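You operate a simulated robot arm through the tools that you are given. There is no shell and no other tool. Be economical: measure what you need, move in short steps, check, and stop when the job is done.

Carry out the task below with a simulated two-armed robot. There is one attempt and no reset: what you move stays moved.

Task
Rewind the hand press, load the white block, close it and crank to 1.
Fine: lever to WIDE, then crank to 0, before the block; hold the press for lever and crank.

It is judged by the outcome, as a careful person would: the job done as asked, and still so three seconds after it is handed in. It fails if anything else is knocked over, pushed out of place, dropped, spilled or broken.

Robot
Two 7-joint arms with two-finger parallel grippers on one trunk, on a base that drives. Base frame: it is fixed to the floor where the robot stands at the start and does not move with it; the origin is under the middle of the robot, x ahead of it, y to its left, z up. Lengths are in mm, angles in degrees, forces in N, time in s.
The left shoulder is at the start at [60, 143, 991], the right one opposite. Places, roughly: lever of the hand press [500, 0, 900]; crank of the hand press [600, 200, 1000]; winder lever with the red knob [1200, -700, 1000]; crank of the winder [1200, -600, 1100]; blue button of the winder [1200, -600, 1200]; lever with the green knob [1300, -300, 900]; slide with the white knob [1200, -400, 1000]; black dial [1200, -500, 900]; lever with the yellow knob [1300, 200, 900]; pump handle [1200, 400, 1000]; filter slide [1200, 600, 1000]; ring of the filter box [1300, 700, 1000]; white button of the tag reader [900, 900, 1000]; slide with the blue knob [900, 800, 1000]; teal button of the tag reader [900, 600, 1000]; lever with the brown knob [900, 400, 900]. Payload 1.57 kg a hand.
The tool frame of a hand sits at the grasp point between the pads (the TCP): z along the fingers, y along the line on which they close. The tips reach 30 mm beyond it. Largest opening 110 mm; finger width 24, thickness 12; the body of the gripper, 48 by 112 mm, starts 78 mm behind the TCP.
Orientation is that of the tool frame in the base frame, as [roll, pitch, yaw] about the fixed x, y, z axes, in that order (R = Rz(yaw) Ry(pitch) Rx(roll)). With the fingers straight down and closing along the base's y, the tool's x points along the base's -x, its y along +y and its z along -z.

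Tools
- The arms move only by the tool step_arm. It takes "left_steps", "right_steps" or both (then of equal length, played together; a hand with none holds still); each is a list of rows, each a list of 2 entries, a list of its own where there are three numbers: the shift along the base's x, y, z in mm, then the turn, a rotation vector about the base's x, y, z in degrees. In form: [[[tx, ty, tz], [rx, ry, rz]], ...]. A call has 1 to 12 rows; each row is the pose to reach, as a shift and turn from the pose commanded when the call began. "left_gripper" and "right_gripper" are, for a hand that has rows, the opening, from 0 (shut) to 1 (fully open), set as the call begins (left out, the last holds). A row lasts 0.2 s, in which the tool goes at most 50 mm and 8.6 degrees; a call with a longer step from one row to the next is refused whole, and so is a gripper value outside its range. A pose out of reach is approached as far as the arm can. The call stops where the force on the tool passes 80 N (or 10 N more than at its start, if that is more) or the arm is blocked; 0.2 s more then pass. The fingers move at their own pace (about 45 mm/s each) and stop on an object; they squeeze with about 35 N. The grip force told is the motor's: it shows also when the fingers shut on nothing. Time passes only in rows, and 0.2 s behind the last, so rows that repeat a pose let the fingers close. It gives the time, the measured TCP pose, the force on the tool (base axes), the opening and the grip force at its end, in the units of the frame above (readings bear some noise).
- Cameras (640 x 400 px; columns grow to the right, rows downward): "scene" is now at [50.5, -10.9, 1606.6]; the picture's right is [-0.15, -0.99, 0.00], its down [-0.70, 0.10, -0.71] and it looks along [0.70, -0.10, -0.71] (base axes); focal length 260 px, centre (320, 200). "left" rides on the left gripper at [70, -16, -141] in its tool frame; the picture's right is [0.23, 0.97, 0.00], its down [-0.86, 0.20, -0.48] and it looks along [-0.47, 0.11, 0.88] (tool axes); focal length 222 px, centre (320, 200). "right" rides on the right gripper at [70, 16, -141] in its tool frame; the picture's right is [-0.23, 0.97, 0.00], its down [-0.85, -0.20, -0.48] and it looks along [-0.47, -0.11, 0.88] (tool axes); focal length 222 px, centre (320, 200). There is no depth. A picture from a camera that has moved, and an enlarged one, comes with that camera's place and axes in the base frame and with its lens.
- get_image(camera): a new picture of that camera. The clock stands still meanwhile.
- move_column(by): slides the trunk up (or, below 0, down) by that many mm; the arms and the scene camera ride with it, the base frame stays. It gives what a move gives, with no picture.
- drive_base(legs): drives the robot by 1 to 6 legs, each [ahead, left, turn to the left] in mm, mm and degrees, along the robot's own axes; the way and the turn of a leg run together, so that a leg with both is an arc; at most 1500 mm and 180 degrees a leg. The arms and the cameras ride along, it lands a little off, and it stops where it bumps. It gives what a move gives.
- head_to(pan, tilt): turns the head with the scene camera to pan (to the left, within 86 degrees either way) and tilt (down, from -29 to 69), counted from straight ahead of the robot. It gives what a move gives.
- close_up(camera, box): a new picture of the part [left, top, right, bottom] of that camera's present view, enlarged. The clock stands still meanwhile.
- job_done(): hands the job in; it is judged then, once.

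Go step by step. Nothing tells you exact positions but the pictures and the camera data: compare them with the known pose of the tool, close in by small moves and look again before you grip or let go. The budget is 120 turns and 108 pictures, counting those below and the enlarged ones. Unless the task says otherwise, let go and move clear before handing in.

The tools are called after "Emit:" as name(argument=value, ...) on one line, values as JSON. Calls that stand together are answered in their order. step_arm: Moves the arms, as the interface text tells. Its arguments: {"type":"object","properties":{"left_steps":{"type":"array","items":{"type":"array"}},"left_gripper":{"type":"number"},"right_steps":{"type":"array","items":{"type":"array"}},"right_gripper":{"type":"number"}},"required":[]} The other tools are called the same way: move_column (by) slides the trunk up or down; drive_base (legs) drives the base; head_to (pan, tilt) turns the head that bears the scene camera; get_image (camera) takes a picture; close_up (camera, box) takes an enlarged picture of a part of a camera's view; job_done () hands the job in.

At the start:

```text
time: 0.0
left_position: [491.5, 204.7, 1172.2]
left_ee_rot: [180.0, 0.1, -180.0]
left_force: [0.1, -0.4, -0.5]
left_opening: 109.9
left_grasp_force: 0.1
right_position: [481.4, -224.6, 1172.4]
right_ee_rot: [-179.9, -0.1, -179.9]
right_force: [1.3, -0.1, 0.6]
right_opening: 110.2
right_grasp_force: 0.0
trunk travel left (down, up): [-590.0, 0.0]
robot x, y, heading: [-0.6, 0.9, -0.0]
head pan, tilt: [-8.5, 45.1]
```

scene: 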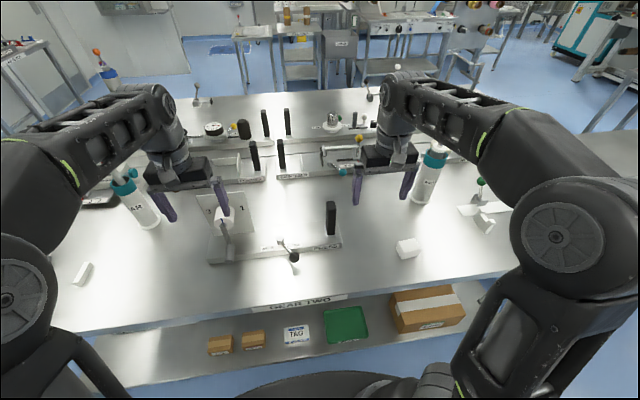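
right: 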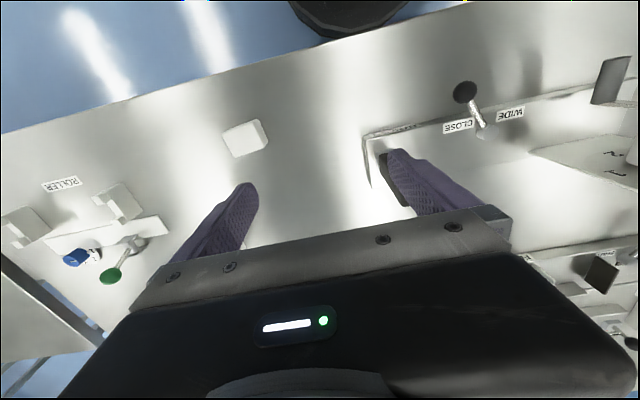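
left: 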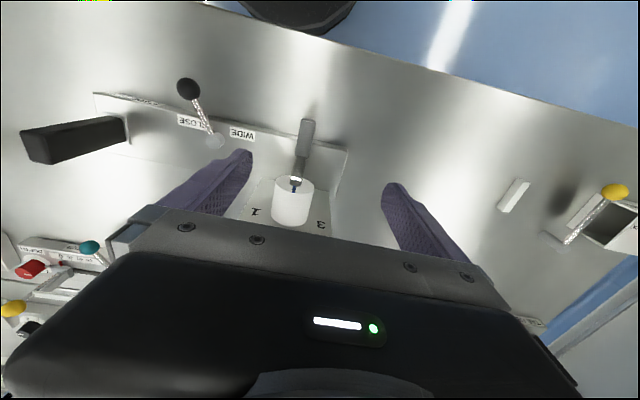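

The hand press sits ahead, with a lever marked CLOSE/WIDE, a crank with a 1..3 dial plate, a black post, and a white block to its right. I'll enlarge these parts first.

Emit:
close_up(camera="scene", box=[190, 170, 370, 282])

Emit:
close_up(camera="left", box=[80, 60, 400, 260])

Emit:
close_up(camera="right", box=[340, 40, 640, 228])

```text
3.56 times, centred on (280, 226) of scene
camera zoom: at [50.5, -10.9, 1606.6], right [-0.15, -0.99, 0.0], down [-0.7, 0.1, -0.71], along [0.7, -0.1, -0.71], focal length 924 px, centre (462, 108)
```

zoom: 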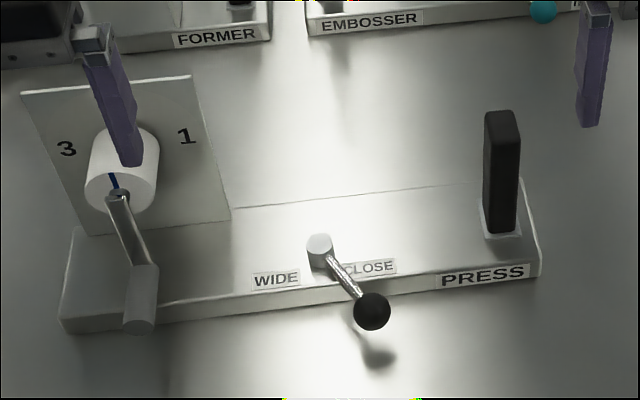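

```text
2.00 times, centred on (240, 160) of left
camera zoom: at [420.9, 187.8, 1314.2], right [-0.23, 0.97, 0.0], down [0.85, 0.2, 0.48], along [0.47, 0.11, -0.88], focal length 444 px, centre (480, 280)
```

zoom: 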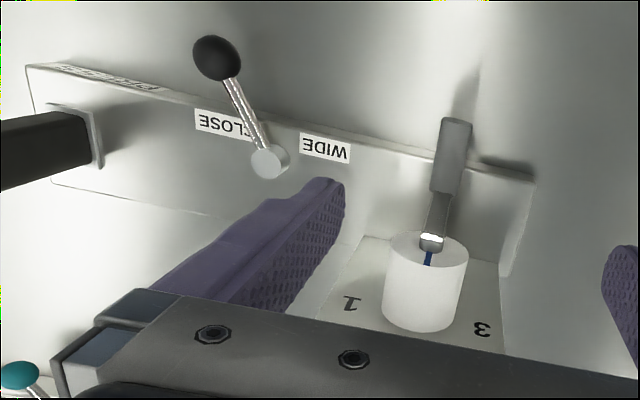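

```text
2.13 times, centred on (490, 134) of right
camera zoom: at [412.7, -209.2, 1314.6], right [0.23, 0.97, 0.0], down [0.85, -0.2, 0.48], along [0.47, -0.11, -0.88], focal length 473 px, centre (-42, 340)
```

zoom: 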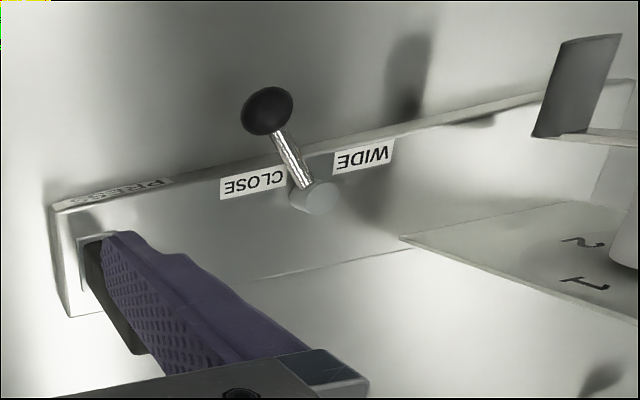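

I place the crank hub near (537,184,1057) with its handle hanging down, the lever knob near (480,3,945) and the post near (555,-115). I'll pull the left hand back and look at the press face and the two white pieces.

Emit:
step_arm(left_steps=[[[-40, 20, 0], [0, 0, 0]], [[-80, 40, 0], [0, 0, 0]], [[-120, 60, 0], [0, 0, 0]], [[-140, 80, 0], [0, 0, 0]]])

Emit:
close_up(camera="scene", box=[190, 160, 290, 270])

Emit:
get_image(camera="left")

Emit:
close_up(camera="scene", box=[380, 190, 530, 280])

Emit:
close_up(camera="scene", box=[40, 220, 160, 300])

```text
time: 1.0
left_position: [351.7, 289.2, 1171.1]
left_ee_rot: [-179.9, 0.0, 179.9]
left_force: [0.7, 0.4, 0.3]
left_opening: 110.0
left_grasp_force: 0.1
left hand out of reach, approached as far as the arm can: row 2
right_position: [484.1, -222.4, 1170.7]
right_ee_rot: [-179.9, 0.0, 180.0]
right_force: [0.1, 0.3, 0.5]
right_opening: 109.9
right_grasp_force: 0.0
trunk travel left (down, up): [-590.0, 0.0]
robot x, y, heading: [2.8, 1.7, -0.1]
head pan, tilt: [-8.5, 45.1]
```

```text
3.64 times, centred on (240, 215) of scene
camera zoom: at [52.7, -8.3, 1606.6], right [-0.15, -0.99, 0.0], down [-0.7, 0.1, -0.71], along [0.7, -0.11, -0.71], focal length 945 px, centre (611, 146)
```

zoom: 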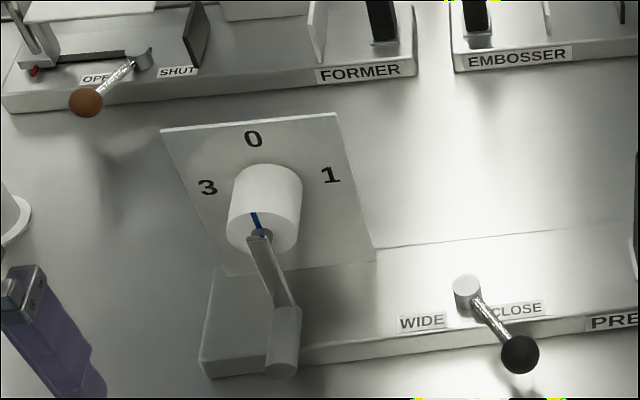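

```text
100 pictures are left
camera left: at [282.0, 271.8, 1313.5], right [-0.23, 0.97, 0.0], down [0.86, 0.2, 0.48], along [0.47, 0.11, -0.88], focal length 222 px, centre (320, 200)
```

left: 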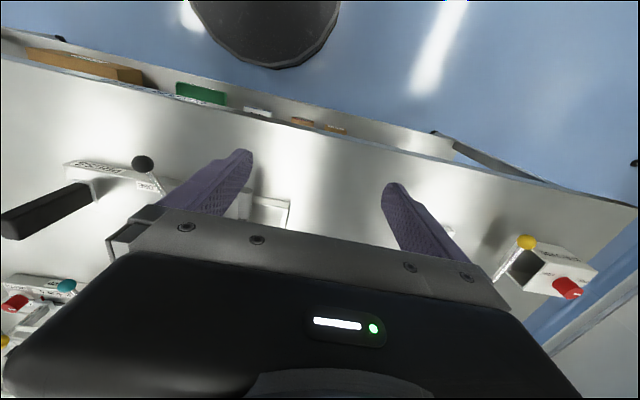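

```text
4.27 times, centred on (455, 235) of scene
camera zoom: at [52.7, -8.3, 1606.6], right [-0.15, -0.99, 0.0], down [-0.7, 0.1, -0.71], along [0.7, -0.11, -0.71], focal length 1109 px, centre (-256, 51)
```

zoom: 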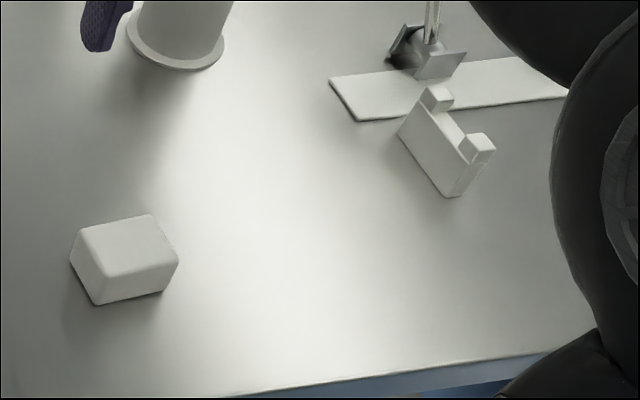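

```text
5.00 times, centred on (100, 260) of scene
camera zoom: at [52.7, -8.3, 1606.6], right [-0.15, -0.99, 0.0], down [-0.7, 0.1, -0.71], along [0.7, -0.11, -0.71], focal length 1300 px, centre (1420, -100)
```

zoom: 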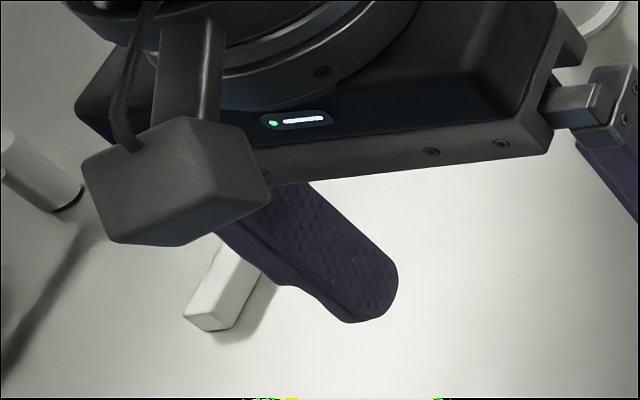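

Emit:
close_up(camera="scene", box=[215, 195, 247, 220])

Emit:
close_up(camera="scene", box=[210, 210, 258, 270])

```text
16.00 times, centred on (231, 208) of scene
camera zoom: at [52.7, -8.3, 1606.6], right [-0.15, -0.99, 0.0], down [-0.7, 0.1, -0.71], along [0.7, -0.11, -0.71], focal length 4160 px, centre (1744, 80)
```

zoom: 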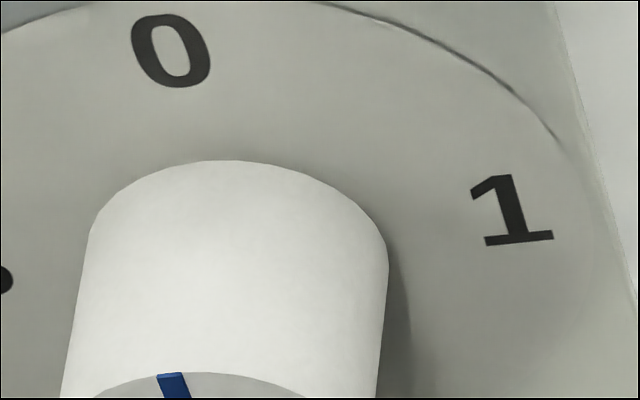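

```text
6.67 times, centred on (234, 240) of scene
camera zoom: at [52.7, -8.3, 1606.6], right [-0.15, -0.99, 0.0], down [-0.7, 0.1, -0.71], along [0.7, -0.11, -0.71], focal length 1733 px, centre (893, -67)
```

zoom: 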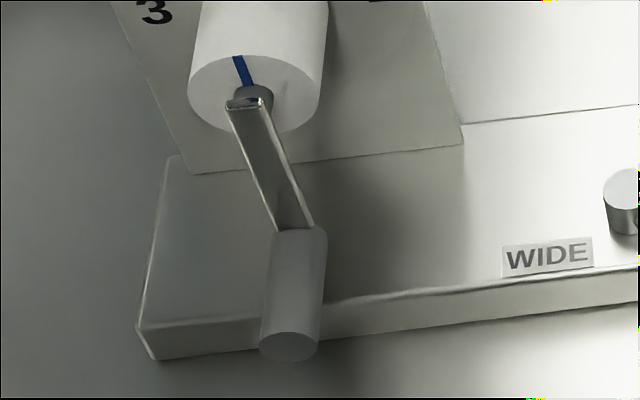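

Emit:
close_up(camera="scene", box=[235, 190, 350, 262])

Emit:
close_up(camera="right", box=[440, 60, 640, 300])

```text
5.56 times, centred on (292, 226) of scene
camera zoom: at [52.7, -8.3, 1606.6], right [-0.15, -0.99, 0.0], down [-0.7, 0.1, -0.71], along [0.7, -0.11, -0.71], focal length 1444 px, centre (473, 56)
```

zoom: 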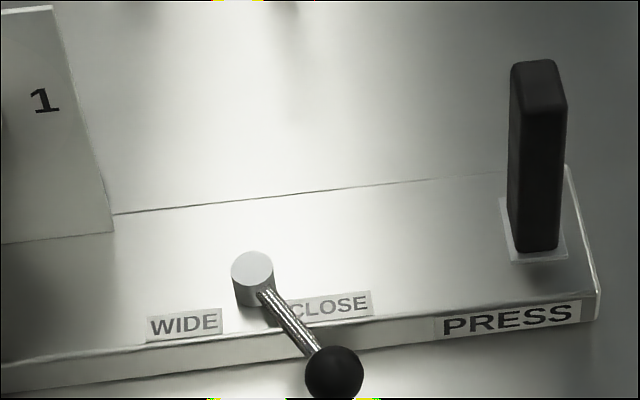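

```text
1.67 times, centred on (540, 180) of right
camera zoom: at [414.4, -207.0, 1314.3], right [0.23, 0.97, 0.0], down [0.86, -0.2, 0.48], along [0.47, -0.11, -0.88], focal length 370 px, centre (-47, 233)
```

zoom: 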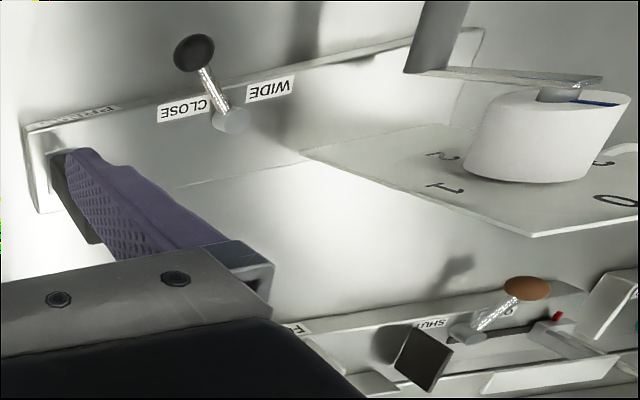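

Emit:
step_arm(left_steps=[[[0, 0, 45], [0, 0, 0]], [[40, 0, 70], [0, 0, 0]], [[85, 0, 80], [0, 0, 0]], [[130, 0, 80], [0, 0, 0]], [[175, 0, 80], [0, 0, 0]], [[220, 0, 80], [0, 0, 0]], [[260, 0, 80], [0, 0, 0]]])

Emit:
get_image(camera="left")

Emit:
get_image(camera="scene")

```text
time: 2.6
left_position: [514.2, 274.7, 1166.8]
left_ee_rot: [179.9, 0.5, 179.9]
left_force: [0.1, 0.8, 0.5]
left_opening: 110.0
left_grasp_force: 0.1
left hand out of reach, approached as far as the arm can: row 1, 2, 3, 4, 5, 6, 7
right_position: [482.6, -225.8, 1172.3]
right_ee_rot: [179.8, 0.1, 179.9]
right_force: [0.1, 0.8, -0.1]
right_opening: 110.0
right_grasp_force: 0.0
trunk travel left (down, up): [-590.0, 0.0]
robot x, y, heading: [-1.4, -1.8, 0.0]
head pan, tilt: [-8.5, 45.1]
```

```text
93 pictures are left
camera left: at [442.5, 257.0, 1308.6], right [-0.23, 0.97, 0.0], down [0.85, 0.2, 0.49], along [0.47, 0.11, -0.87], focal length 222 px, centre (320, 200)
```

left: 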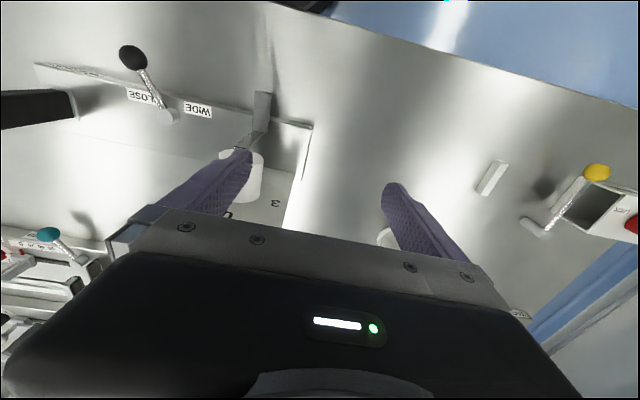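

```text
92 pictures are left
camera scene: at [49.3, -12.8, 1606.6], right [-0.15, -0.99, 0.0], down [-0.7, 0.11, -0.71], along [0.7, -0.1, -0.71], focal length 260 px, centre (320, 200)
```

scene: 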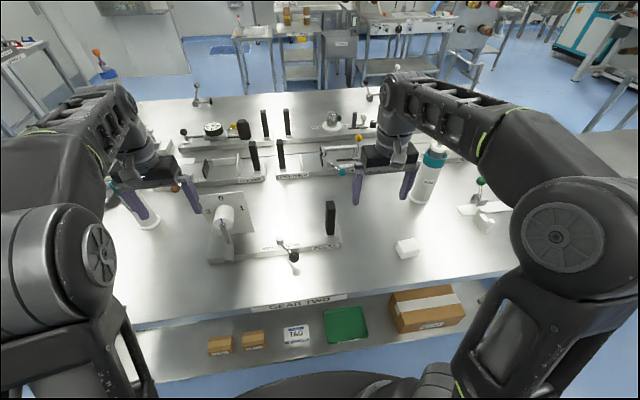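

Emit:
step_arm(left_steps=[[[0, 5, 0], [0, 0, -8]], [[0, 10, 0], [0, 0, -16]], [[0, 15, 0], [0, 0, -24]], [[0, 20, 0], [0, 0, -32]], [[0, 25, 0], [0, 0, -40]], [[0, 30, 0], [0, 0, -48]], [[0, 35, 0], [0, 0, -56]], [[0, 40, 0], [0, 0, -64]], [[0, 40, 0], [0, 0, -72]], [[0, 40, 0], [0, 0, -80]], [[0, 40, 0], [0, 0, -88]]])

Emit:
get_image(camera="left")

```text
time: 5.0
left_position: [503.9, 312.8, 1165.4]
left_ee_rot: [179.9, 0.1, 91.9]
left_force: [-0.4, -0.8, -0.8]
left_opening: 110.1
left_grasp_force: 0.0
left hand out of reach, approached as far as the arm can: row 1, 2, 3, 4, 5, 6, 7, 8, 9, 10, 11
right_position: [482.4, -225.2, 1170.7]
right_ee_rot: [-180.0, 0.0, 180.0]
right_force: [-0.3, 0.5, 0.6]
right_opening: 109.9
right_grasp_force: 0.0
trunk travel left (down, up): [-590.0, 0.0]
robot x, y, heading: [-0.8, -0.1, -0.2]
head pan, tilt: [-8.5, 45.1]
```

```text
91 pictures are left
camera left: at [484.3, 380.5, 1306.9], right [0.97, 0.26, 0.0], down [0.23, -0.85, 0.48], along [0.13, -0.46, -0.88], focal length 222 px, centre (320, 200)
```

left: 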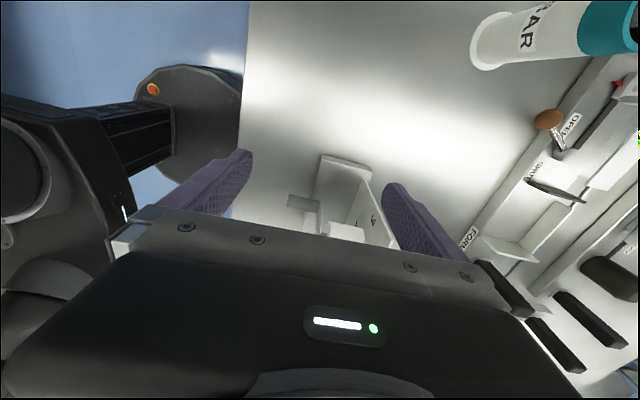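

Emit:
head_to(pan=50, tilt=45)

Emit:
get_image(camera="scene")

Emit:
head_to(pan=-45, tilt=45)

Emit:
get_image(camera="scene")

```text
time: 6.3
left_position: [503.4, 312.1, 1163.8]
left_ee_rot: [179.7, -0.1, 92.1]
left_force: [0.5, 0.4, 0.9]
left_opening: 109.7
left_grasp_force: 0.0
right_position: [482.5, -225.3, 1172.7]
right_ee_rot: [180.0, 0.0, 179.9]
right_force: [0.5, 0.2, -0.2]
right_opening: 109.9
right_grasp_force: 0.0
trunk travel left (down, up): [-590.0, 0.0]
robot x, y, heading: [-2.5, -2.1, 0.0]
head pan, tilt: [50.0, 45.0]
```

```text
90 pictures are left
camera scene: at [22.5, 63.3, 1606.7], right [0.77, -0.64, 0.0], down [-0.46, -0.54, -0.71], along [0.45, 0.54, -0.71], focal length 260 px, centre (320, 200)
```

scene: 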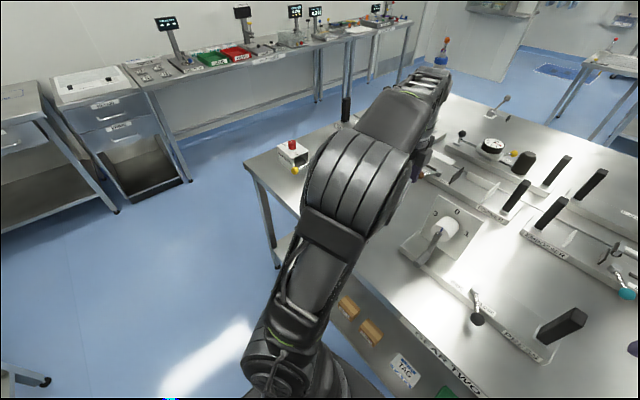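

```text
time: 8.0
left_position: [503.9, 312.6, 1165.8]
left_ee_rot: [179.7, -0.1, 92.1]
left_force: [-0.2, -0.5, -0.5]
left_opening: 109.7
left_grasp_force: 0.0
right_position: [481.8, -223.4, 1171.5]
right_ee_rot: [179.9, 0.0, 180.0]
right_force: [-0.5, 0.4, 0.1]
right_opening: 110.1
right_grasp_force: 0.0
trunk travel left (down, up): [-590.0, 0.0]
robot x, y, heading: [2.7, -3.5, 0.1]
head pan, tilt: [-45.0, 45.0]
```

```text
89 pictures are left
camera scene: at [27.7, -56.4, 1606.7], right [-0.71, -0.71, 0.0], down [-0.5, 0.5, -0.71], along [0.5, -0.5, -0.71], focal length 260 px, centre (320, 200)
```

scene: 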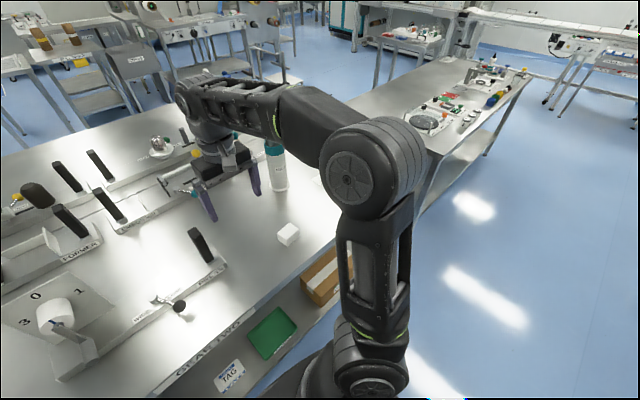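

Emit:
close_up(camera="left", box=[250, 130, 430, 250])

Emit:
close_up(camera="scene", box=[0, 220, 250, 390])

```text
3.33 times, centred on (340, 190) of left
camera zoom: at [484.1, 380.4, 1306.9], right [0.96, 0.26, 0.0], down [0.23, -0.85, 0.48], along [0.13, -0.46, -0.88], focal length 740 px, centre (253, 233)
```

zoom: 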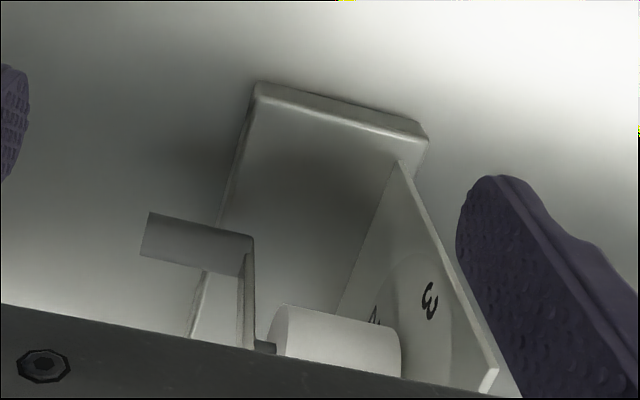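

```text
2.35 times, centred on (125, 305) of scene
camera zoom: at [27.7, -56.4, 1606.7], right [-0.71, -0.71, 0.0], down [-0.5, 0.5, -0.71], along [0.5, -0.5, -0.71], focal length 612 px, centre (779, -47)
```

zoom: 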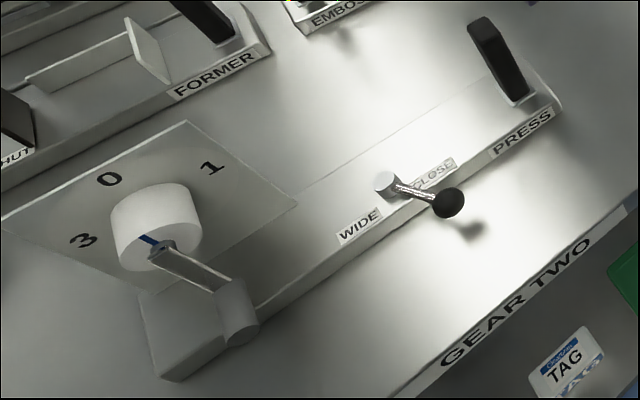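

Emit:
head_to(pan=0, tilt=40)

Emit:
get_image(camera="scene")

Emit:
close_up(camera="scene", box=[160, 80, 400, 230])

Emit:
close_up(camera="scene", box=[180, 270, 480, 400])

```text
time: 9.1
left_position: [503.3, 312.9, 1164.9]
left_ee_rot: [179.8, 0.0, 92.1]
left_force: [0.4, 0.7, -0.1]
left_opening: 109.8
left_grasp_force: 0.0
right_position: [482.6, -225.0, 1172.4]
right_ee_rot: [180.0, 0.0, -179.9]
right_force: [0.3, 1.4, -0.3]
right_opening: 110.1
right_grasp_force: 0.1
trunk travel left (down, up): [-590.0, 0.0]
robot x, y, heading: [-1.2, -0.3, 0.1]
head pan, tilt: [0.0, 40.0]
```

```text
86 pictures are left
camera scene: at [55.2, 1.0, 1614.0], right [0.0, -1.0, 0.0], down [-0.64, 0.0, -0.77], along [0.77, 0.0, -0.64], focal length 260 px, centre (320, 200)
```

scene: 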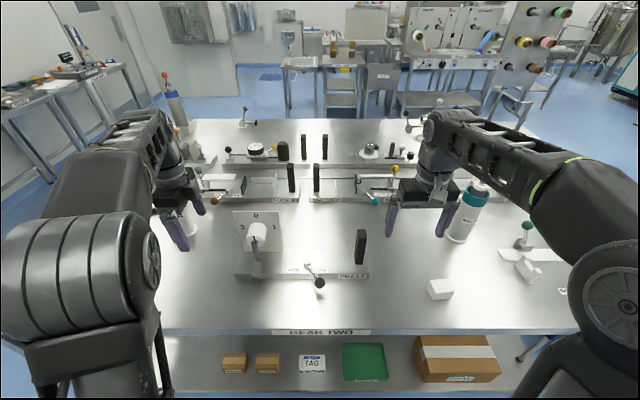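

```text
2.67 times, centred on (280, 155) of scene
camera zoom: at [55.2, 1.0, 1614.0], right [0.0, -1.0, 0.0], down [-0.64, 0.0, -0.77], along [0.77, 0.0, -0.64], focal length 693 px, centre (427, 320)
```

zoom: 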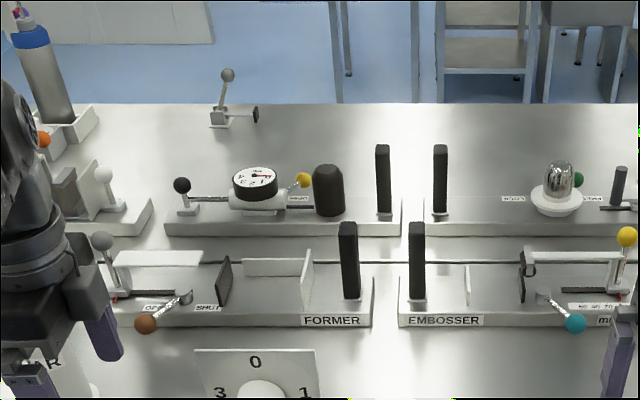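

```text
2.13 times, centred on (330, 335) of scene
camera zoom: at [55.2, 1.0, 1614.0], right [0.0, -1.0, 0.0], down [-0.64, 0.0, -0.77], along [0.77, 0.0, -0.64], focal length 555 px, centre (299, -88)
```

zoom: 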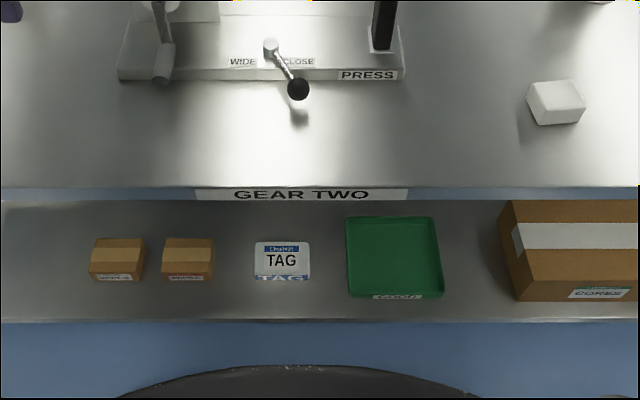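

Lever and crank need the press held, so I'll bring the right hand above the black post (about (556,-117), top near z 1075) and check the alignment.

Emit:
step_arm(right_steps=[[[25, 36, 0], [0, 0, 0]], [[50, 72, 0], [0, 0, 0]], [[74, 107, 0], [0, 0, 0]]])

Emit:
get_image(camera="right")

Emit:
close_up(camera="scene", box=[280, 170, 440, 290])

```text
time: 9.9
left_position: [503.9, 314.3, 1165.5]
left_ee_rot: [179.8, 0.0, 92.0]
left_force: [0.6, 0.2, -0.7]
left_opening: 110.1
left_grasp_force: 0.1
right_position: [510.6, -187.9, 1169.3]
right_ee_rot: [-179.9, 0.2, -180.0]
right_force: [0.2, -0.3, -0.3]
right_opening: 109.8
right_grasp_force: 0.0
right hand out of reach, approached as far as the arm can: row 2, 3
trunk travel left (down, up): [-590.0, 0.0]
robot x, y, heading: [1.2, -1.0, -0.1]
head pan, tilt: [0.0, 40.0]
```

```text
83 pictures are left
camera right: at [439.8, -173.5, 1313.0], right [0.23, 0.97, 0.0], down [0.85, -0.2, 0.48], along [0.47, -0.11, -0.88], focal length 222 px, centre (320, 200)
```

right: 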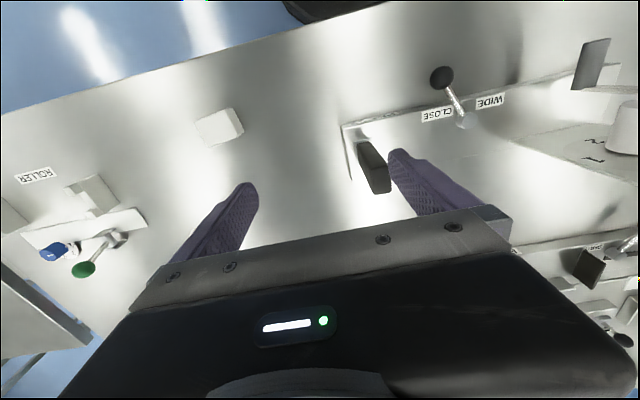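

```text
3.33 times, centred on (360, 230) of scene
camera zoom: at [55.9, 2.3, 1614.0], right [0.0, -1.0, 0.0], down [-0.64, 0.0, -0.77], along [0.77, 0.0, -0.64], focal length 867 px, centre (187, 100)
```

zoom: 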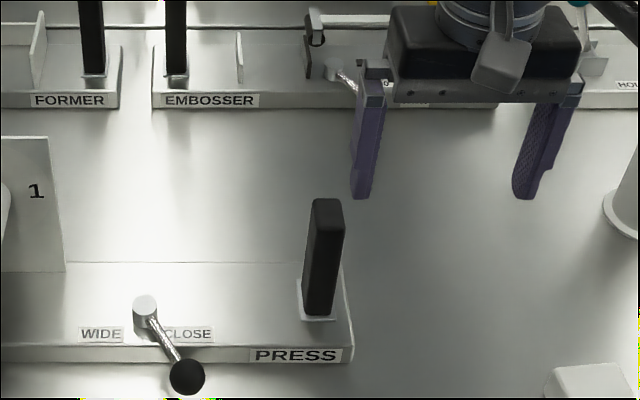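

Emit:
close_up(camera="right", box=[330, 110, 430, 210])

```text
4.00 times, centred on (380, 160) of right
camera zoom: at [439.8, -173.5, 1313.0], right [0.23, 0.97, 0.0], down [0.85, -0.2, 0.48], along [0.47, -0.11, -0.88], focal length 888 px, centre (80, 360)
```

zoom: 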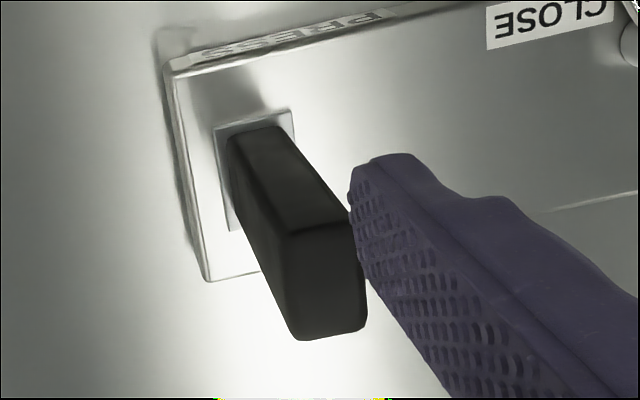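

Emit:
step_arm(right_steps=[[[-7, 0, -15], [0, -7.5, 0]], [[-14, 0, -30], [0, -15, 0]], [[-21, 0, -45], [0, -22.5, 0]], [[-28, 0, -60], [0, -30, 0]], [[-35, 0, -75], [0, -37.5, 0]], [[-38, 0, -88], [0, -45, 0]]])

Emit:
get_image(camera="right")

Emit:
close_up(camera="scene", box=[280, 170, 440, 290])

```text
time: 11.3
left_position: [503.9, 313.1, 1164.8]
left_ee_rot: [179.7, 0.0, 92.0]
left_force: [0.0, 0.8, -0.7]
left_opening: 110.1
left_grasp_force: 0.1
right_position: [471.6, -188.0, 1086.1]
right_ee_rot: [179.9, 45.2, 180.0]
right_force: [0.5, -1.1, -0.1]
right_opening: 110.1
right_grasp_force: 0.0
trunk travel left (down, up): [-590.0, 0.0]
robot x, y, heading: [-0.2, -1.8, -0.0]
head pan, tilt: [0.0, 40.0]
```

```text
80 pictures are left
camera right: at [322.0, -172.6, 1137.8], right [0.16, 0.97, 0.16], down [0.27, -0.2, 0.94], along [0.95, -0.11, -0.29], focal length 222 px, centre (320, 200)
```

right: 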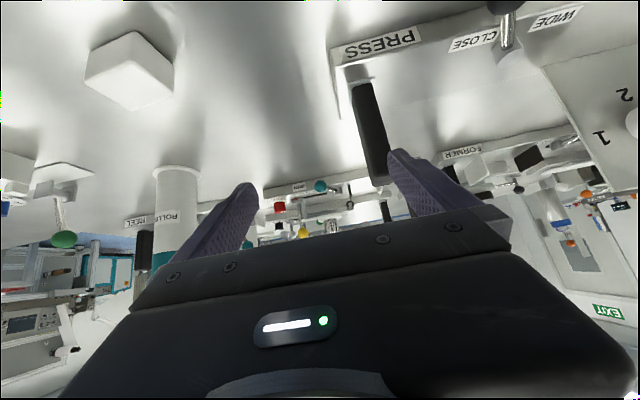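

```text
3.33 times, centred on (360, 230) of scene
camera zoom: at [55.0, 1.2, 1614.0], right [0.0, -1.0, 0.0], down [-0.64, 0.0, -0.77], along [0.77, 0.0, -0.64], focal length 867 px, centre (187, 100)
```

zoom: 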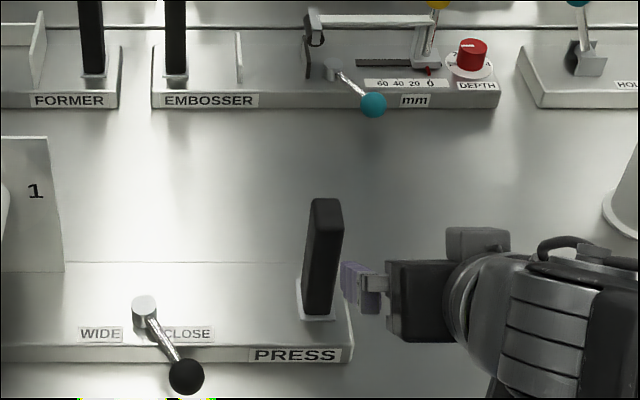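

Emit:
step_arm(right_steps=[[[16, 19, 0], [0, 0, 0]], [[30, 38, 0], [0, 0, 0]], [[40, 57, -2], [0, 0, 0]]])

Emit:
get_image(camera="right")

Emit:
close_up(camera="scene", box=[280, 170, 440, 290])

```text
time: 12.1
left_position: [504.0, 312.8, 1166.4]
left_ee_rot: [179.8, 0.0, 92.0]
left_force: [0.7, 0.6, 0.1]
left_opening: 109.9
left_grasp_force: 0.1
right_position: [513.9, -130.7, 1083.5]
right_ee_rot: [180.0, 44.9, -179.9]
right_force: [0.3, -0.1, 0.5]
right_opening: 109.8
right_grasp_force: 0.1
trunk travel left (down, up): [-590.0, 0.0]
robot x, y, heading: [2.0, 0.6, 0.1]
head pan, tilt: [0.0, 40.0]
```

```text
78 pictures are left
camera right: at [363.4, -114.3, 1136.4], right [0.16, 0.97, 0.16], down [0.27, -0.2, 0.94], along [0.95, -0.11, -0.29], focal length 222 px, centre (320, 200)
```

right: 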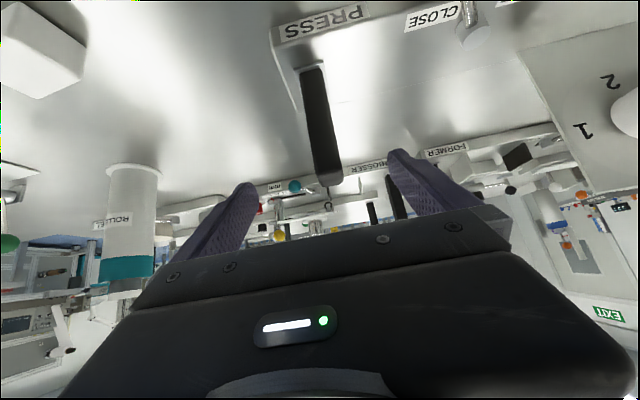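

```text
3.33 times, centred on (360, 230) of scene
camera zoom: at [55.8, 1.9, 1614.0], right [0.0, -1.0, 0.0], down [-0.64, 0.0, -0.77], along [0.77, 0.0, -0.64], focal length 867 px, centre (187, 100)
```

zoom: 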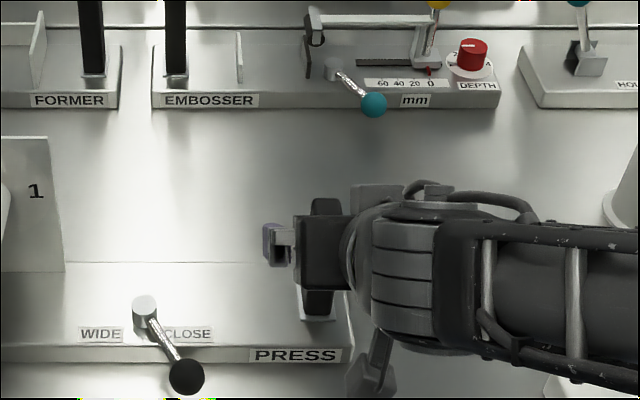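

Emit:
step_arm(right_steps=[[[15, 6, -14], [0, 0, 0]], [[30, 6, -28], [0, 0, 0]], [[44, 6, -40], [0, 0, 0]]])

Emit:
get_image(camera="right")

```text
time: 12.9
left_position: [504.5, 311.9, 1164.5]
left_ee_rot: [179.8, 0.0, 91.9]
left_force: [0.1, -0.3, 0.0]
left_opening: 110.0
left_grasp_force: 0.1
right_position: [556.1, -126.2, 1044.9]
right_ee_rot: [-180.0, 45.0, -180.0]
right_force: [0.0, 0.1, -0.2]
right_opening: 110.2
right_grasp_force: 0.0
trunk travel left (down, up): [-590.0, 0.0]
robot x, y, heading: [-1.0, -1.7, 0.1]
head pan, tilt: [0.0, 40.0]
```

```text
76 pictures are left
camera right: at [407.2, -109.6, 1096.7], right [0.16, 0.97, 0.16], down [0.27, -0.2, 0.94], along [0.95, -0.11, -0.29], focal length 222 px, centre (320, 200)
```

right: 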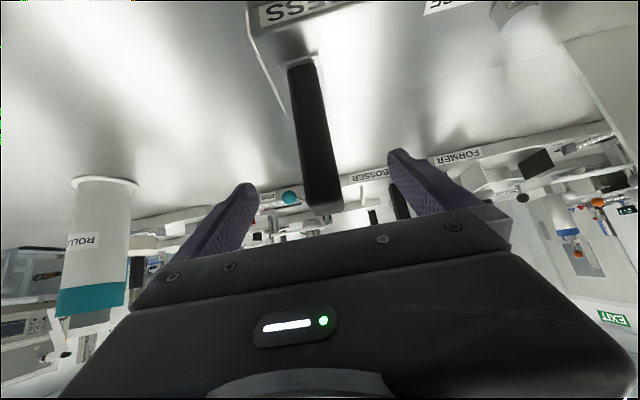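

Emit:
step_arm(right_steps=[[[0, 0, 0], [0, 0, 0]], [[0, 0, 0], [0, 0, 0]], [[0, 0, 0], [0, 0, 0]], [[0, 0, 0], [0, 0, 0]], [[0, 0, 0], [0, 0, 0]], [[0, 0, 0], [0, 0, 0]]], right_gripper=0)

Emit:
get_image(camera="right")

```text
time: 14.3
left_position: [504.0, 313.8, 1164.5]
left_ee_rot: [179.7, -0.1, 92.0]
left_force: [1.3, -0.3, 0.0]
left_opening: 110.1
left_grasp_force: 0.1
right_position: [555.0, -123.9, 1045.2]
right_ee_rot: [-180.0, 45.1, -179.9]
right_force: [-0.4, 4.0, 1.3]
right_opening: 26.1
right_grasp_force: 23.9
trunk travel left (down, up): [-590.0, 0.0]
robot x, y, heading: [0.6, 1.3, -0.0]
head pan, tilt: [0.0, 40.0]
```

```text
75 pictures are left
camera right: at [406.3, -109.0, 1097.3], right [0.16, 0.97, 0.16], down [0.27, -0.2, 0.94], along [0.95, -0.11, -0.29], focal length 222 px, centre (320, 200)
```

right: 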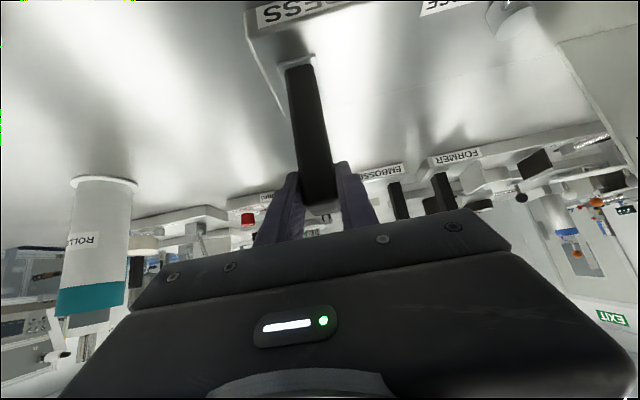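

The post is held (26 mm grip). Next I'll turn the left hand back and bring it in front of the lever knob for the move to WIDE.

Emit:
step_arm(left_steps=[[[-25, -5, 0], [0, 0, 8]], [[-50, -15, -5], [0, 0, 16]], [[-75, -30, -10], [0, 0, 24]], [[-95, -50, -10], [0, 0, 32]], [[-100, -80, -15], [0, 0, 40]], [[-100, -115, -20], [0, 0, 48]], [[-100, -150, -25], [0, 0, 56]], [[-100, -190, -30], [0, 0, 64]], [[-100, -230, -35], [0, 0, 72]], [[-100, -265, -40], [0, 0, 80]], [[-100, -300, -45], [0, 0, 88]]])

Emit:
get_image(camera="left")

Emit:
get_image(camera="scene")

```text
time: 16.7
left_position: [403.8, 13.8, 1122.3]
left_ee_rot: [-179.9, 0.2, -179.8]
left_force: [0.6, 0.0, -0.4]
left_opening: 110.0
left_grasp_force: 0.1
right_position: [554.9, -125.3, 1044.8]
right_ee_rot: [180.0, 45.1, -180.0]
right_force: [-1.2, -0.9, 2.8]
right_opening: 25.9
right_grasp_force: 35.4
trunk travel left (down, up): [-590.0, 0.0]
robot x, y, heading: [1.8, -1.2, 0.1]
head pan, tilt: [0.0, 40.0]
```

```text
74 pictures are left
camera left: at [333.3, -4.3, 1263.7], right [-0.23, 0.97, 0.0], down [0.85, 0.2, 0.48], along [0.47, 0.11, -0.88], focal length 222 px, centre (320, 200)
```

left: 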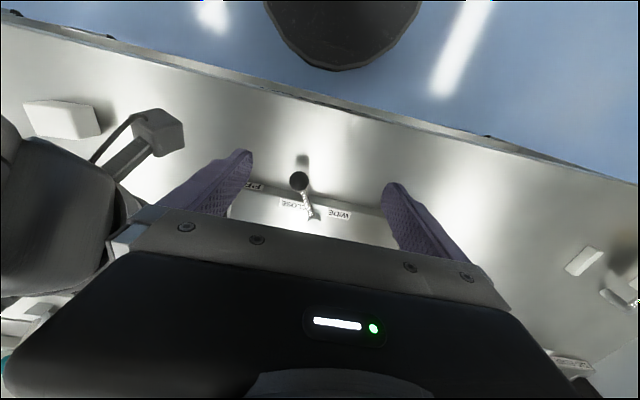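

```text
73 pictures are left
camera scene: at [54.6, 0.7, 1614.0], right [0.0, -1.0, 0.0], down [-0.64, 0.0, -0.77], along [0.77, 0.0, -0.64], focal length 260 px, centre (320, 200)
```

scene: 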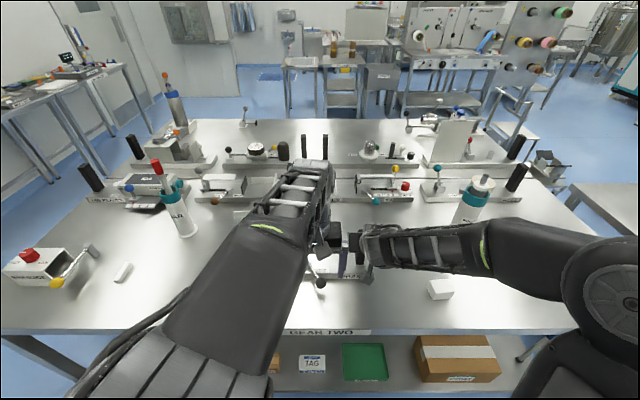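

Emit:
step_arm(left_steps=[[[25, -5, -10], [0, 0, 0]], [[50, -10, -30], [0, 0, 0]], [[76, -14, -60], [0, 0, 0]], [[76, -14, -95], [0, 0, 0]], [[76, -14, -130], [0, 0, 0]]], left_gripper=0.7)

Emit:
get_image(camera="left")

Emit:
close_up(camera="scene", box=[240, 180, 420, 300])

```text
time: 17.9
left_position: [483.5, -2.1, 993.1]
left_ee_rot: [-179.9, 0.1, 180.0]
left_force: [0.5, -1.1, 0.3]
left_opening: 77.1
left_grasp_force: 0.0
right_position: [555.9, -125.0, 1045.0]
right_ee_rot: [180.0, 45.0, 180.0]
right_force: [0.0, -0.7, 3.1]
right_opening: 25.8
right_grasp_force: 34.6
trunk travel left (down, up): [-590.0, 0.0]
robot x, y, heading: [-0.6, -2.2, -0.1]
head pan, tilt: [0.0, 40.0]
```

```text
72 pictures are left
camera left: at [412.3, -19.2, 1134.5], right [-0.23, 0.97, 0.0], down [0.85, 0.2, 0.48], along [0.47, 0.11, -0.88], focal length 222 px, centre (320, 200)
```

left: 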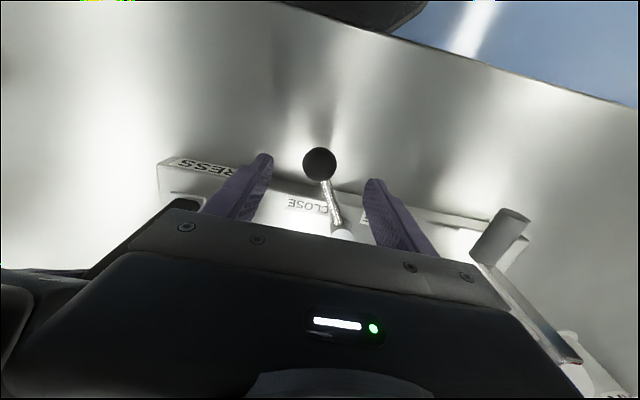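

```text
3.33 times, centred on (330, 240) of scene
camera zoom: at [54.9, 1.0, 1614.0], right [0.0, -1.0, 0.0], down [-0.64, 0.0, -0.77], along [0.77, 0.0, -0.64], focal length 867 px, centre (287, 67)
```

zoom: 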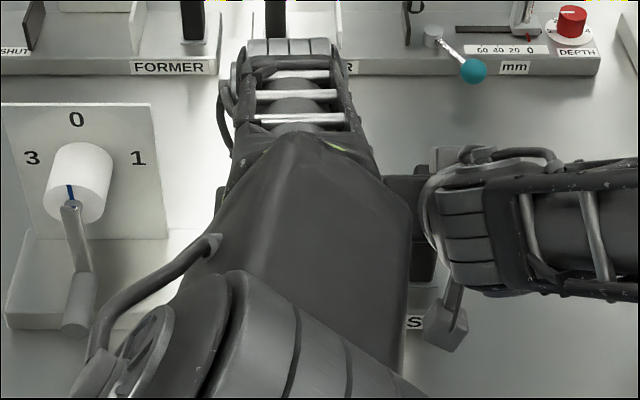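

Emit:
step_arm(left_steps=[[[-6, -3, -20], [0, 0, 0]], [[-6, -3, -42], [0, 0, 0]]], left_gripper=0.7)

Emit:
get_image(camera="left")

```text
time: 18.5
left_position: [474.4, -3.6, 950.7]
left_ee_rot: [-179.9, 0.1, 180.0]
left_force: [0.5, -0.3, -0.5]
left_opening: 76.7
left_grasp_force: 0.0
right_position: [556.6, -125.9, 1045.5]
right_ee_rot: [180.0, 45.2, 180.0]
right_force: [0.1, -0.6, 3.1]
right_opening: 26.1
right_grasp_force: 35.0
trunk travel left (down, up): [-590.0, 0.0]
robot x, y, heading: [-0.8, -0.6, -0.2]
head pan, tilt: [0.0, 40.0]
```

```text
70 pictures are left
camera left: at [404.5, -22.8, 1092.4], right [-0.23, 0.97, 0.0], down [0.85, 0.2, 0.48], along [0.47, 0.11, -0.88], focal length 222 px, centre (320, 200)
```

left: 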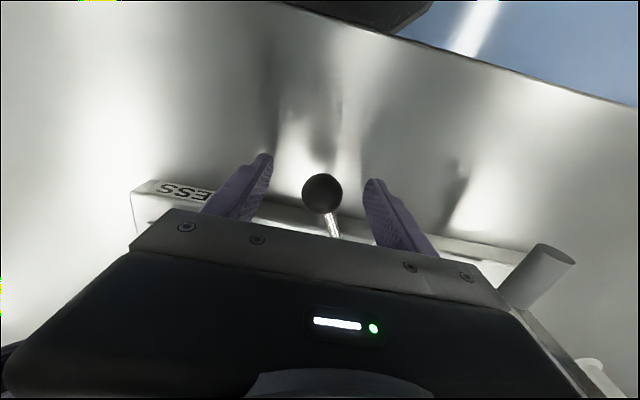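

Emit:
step_arm(left_steps=[[[0, 0, 0], [0, 0, 0]], [[0, 0, 0], [0, 0, 0]], [[0, 0, 0], [0, 0, 0]], [[0, 0, 0], [0, 0, 0]]], left_gripper=0)

```text
time: 19.5
left_position: [474.0, -2.2, 950.3]
left_ee_rot: [179.8, 0.1, -179.9]
left_force: [-0.5, 13.9, 1.1]
left_opening: 31.4
left_grasp_force: 24.5
right_position: [555.1, -126.3, 1046.1]
right_ee_rot: [-179.9, 45.1, -180.0]
right_force: [0.9, -8.1, 4.9]
right_opening: 25.9
right_grasp_force: 34.8
trunk travel left (down, up): [-590.0, 0.0]
robot x, y, heading: [-1.5, 3.3, 0.0]
head pan, tilt: [0.0, 40.0]
```

Emit:
step_arm(left_steps=[[[-8, 17, 0], [0, 0, 0]], [[-12, 34, 0], [0, 0, 0]], [[-13, 52, 0], [0, 0, 0]], [[-10, 69, 0], [0, 0, 0]]])

Emit:
get_image(camera="left")

```text
time: 20.5
left_position: [463.4, 64.0, 949.3]
left_ee_rot: [-179.8, 0.1, 180.0]
left_force: [-6.7, -8.3, 8.9]
left_opening: 30.9
left_grasp_force: 35.0
right_position: [556.1, -124.5, 1046.1]
right_ee_rot: [-179.9, 45.0, 180.0]
right_force: [5.1, 14.9, -0.4]
right_opening: 26.7
right_grasp_force: 35.0
trunk travel left (down, up): [-590.0, 0.0]
robot x, y, heading: [2.4, 1.5, 0.3]
head pan, tilt: [0.0, 40.0]
```

```text
69 pictures are left
camera left: at [393.3, 47.0, 1092.1], right [-0.23, 0.97, 0.0], down [0.85, 0.2, 0.48], along [0.47, 0.11, -0.88], focal length 222 px, centre (320, 200)
```

left: 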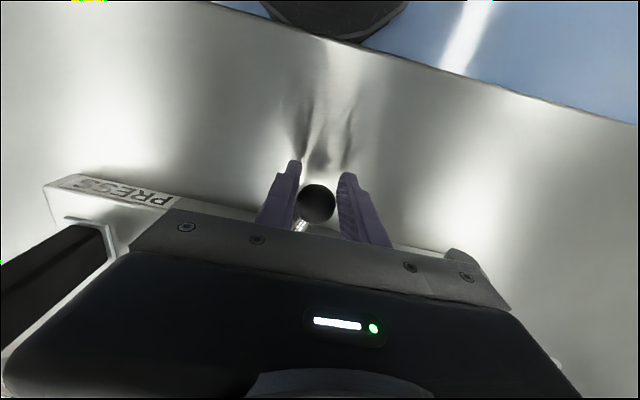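

Emit:
step_arm(left_steps=[[[3, 9, 0], [0, 0, 0]], [[7, 17, 0], [0, 0, 0]], [[10, 23, 0], [0, 0, 0]]])

Emit:
get_image(camera="left")

```text
time: 21.3
left_position: [475.9, 92.7, 949.4]
left_ee_rot: [179.6, 0.3, -179.6]
left_force: [1.0, 2.8, -0.5]
left_opening: 0.0
left_grasp_force: 21.7
right_position: [556.0, -127.8, 1045.1]
right_ee_rot: [-179.8, 45.1, 179.8]
right_force: [1.2, 1.6, 6.9]
right_opening: 29.0
right_grasp_force: 35.2
trunk travel left (down, up): [-590.0, 0.0]
robot x, y, heading: [-0.5, -0.5, -0.2]
head pan, tilt: [0.0, 40.0]
```

```text
68 pictures are left
camera left: at [404.8, 73.5, 1090.7], right [-0.23, 0.97, 0.01], down [0.85, 0.2, 0.48], along [0.47, 0.12, -0.88], focal length 222 px, centre (320, 200)
```

left: 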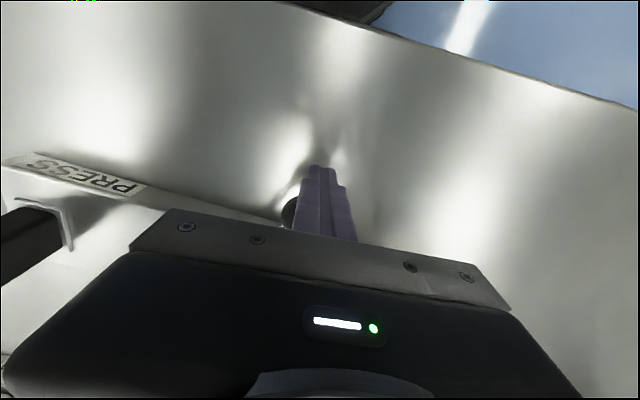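

The knob slipped out beside the fingers near the end of its travel; I'll lift straight up with the fingers shut and look.

Emit:
step_arm(left_steps=[[[-5, 8, 10], [0, 0, 0]], [[-10, 12, 50], [0, 0, 0]], [[-30, 40, 90], [0, 0, 0]], [[-60, 80, 130], [0, 0, 0]], [[-80, 120, 150], [0, 0, 0]]])

Emit:
get_image(camera="left")

Emit:
close_up(camera="scene", box=[220, 190, 400, 300])

```text
refused: row 3 steps farther than a row can; nothing moved
```

```text
67 pictures are left
camera left: at [404.8, 73.5, 1090.7], right [-0.23, 0.97, 0.01], down [0.85, 0.2, 0.48], along [0.47, 0.12, -0.88], focal length 222 px, centre (320, 200)
```

left: 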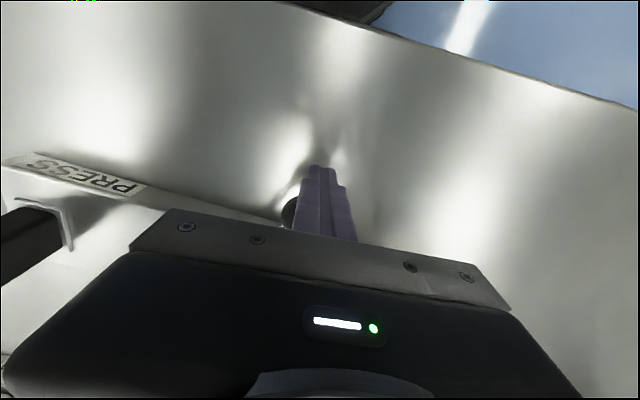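

```text
3.56 times, centred on (310, 245) of scene
camera zoom: at [54.7, 1.7, 1613.9], right [0.0, -1.0, 0.0], down [-0.64, 0.0, -0.77], along [0.77, 0.0, -0.64], focal length 924 px, centre (356, 40)
```

zoom: 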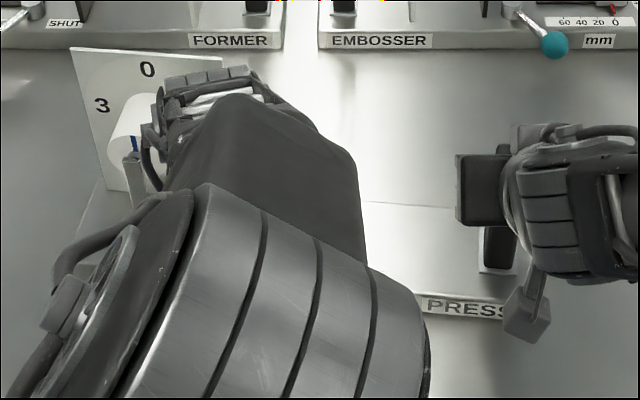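

Emit:
step_arm(left_steps=[[[-5, 8, 10], [0, 0, 0]], [[-10, 10, 50], [0, 0, 0]], [[-25, 5, 90], [0, 0, 0]], [[-50, 0, 125], [0, 0, 0]], [[-80, 0, 150], [0, 0, 0]]])

Emit:
get_image(camera="left")

```text
time: 22.5
left_position: [393.8, 86.8, 1102.5]
left_ee_rot: [179.9, 0.1, -179.8]
left_force: [0.3, 0.6, -0.1]
left_opening: 0.2
left_grasp_force: 21.2
right_position: [555.3, -124.9, 1044.6]
right_ee_rot: [-179.9, 45.0, -179.9]
right_force: [0.3, 0.9, 3.0]
right_opening: 27.4
right_grasp_force: 34.9
trunk travel left (down, up): [-590.0, 0.0]
robot x, y, heading: [3.5, 2.2, 0.1]
head pan, tilt: [0.0, 40.0]
```

```text
65 pictures are left
camera left: at [324.0, 69.9, 1243.8], right [-0.23, 0.97, 0.0], down [0.85, 0.2, 0.48], along [0.47, 0.11, -0.88], focal length 222 px, centre (320, 200)
```

left: 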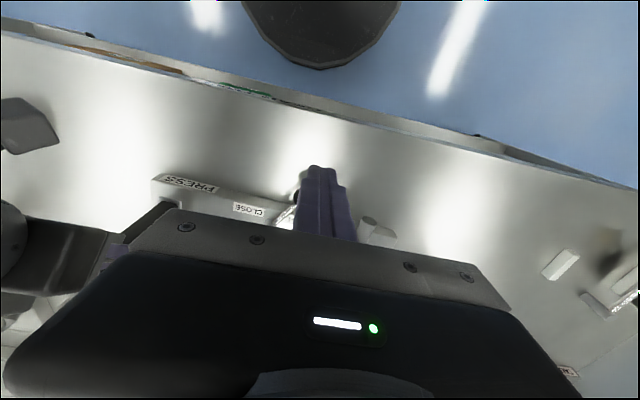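

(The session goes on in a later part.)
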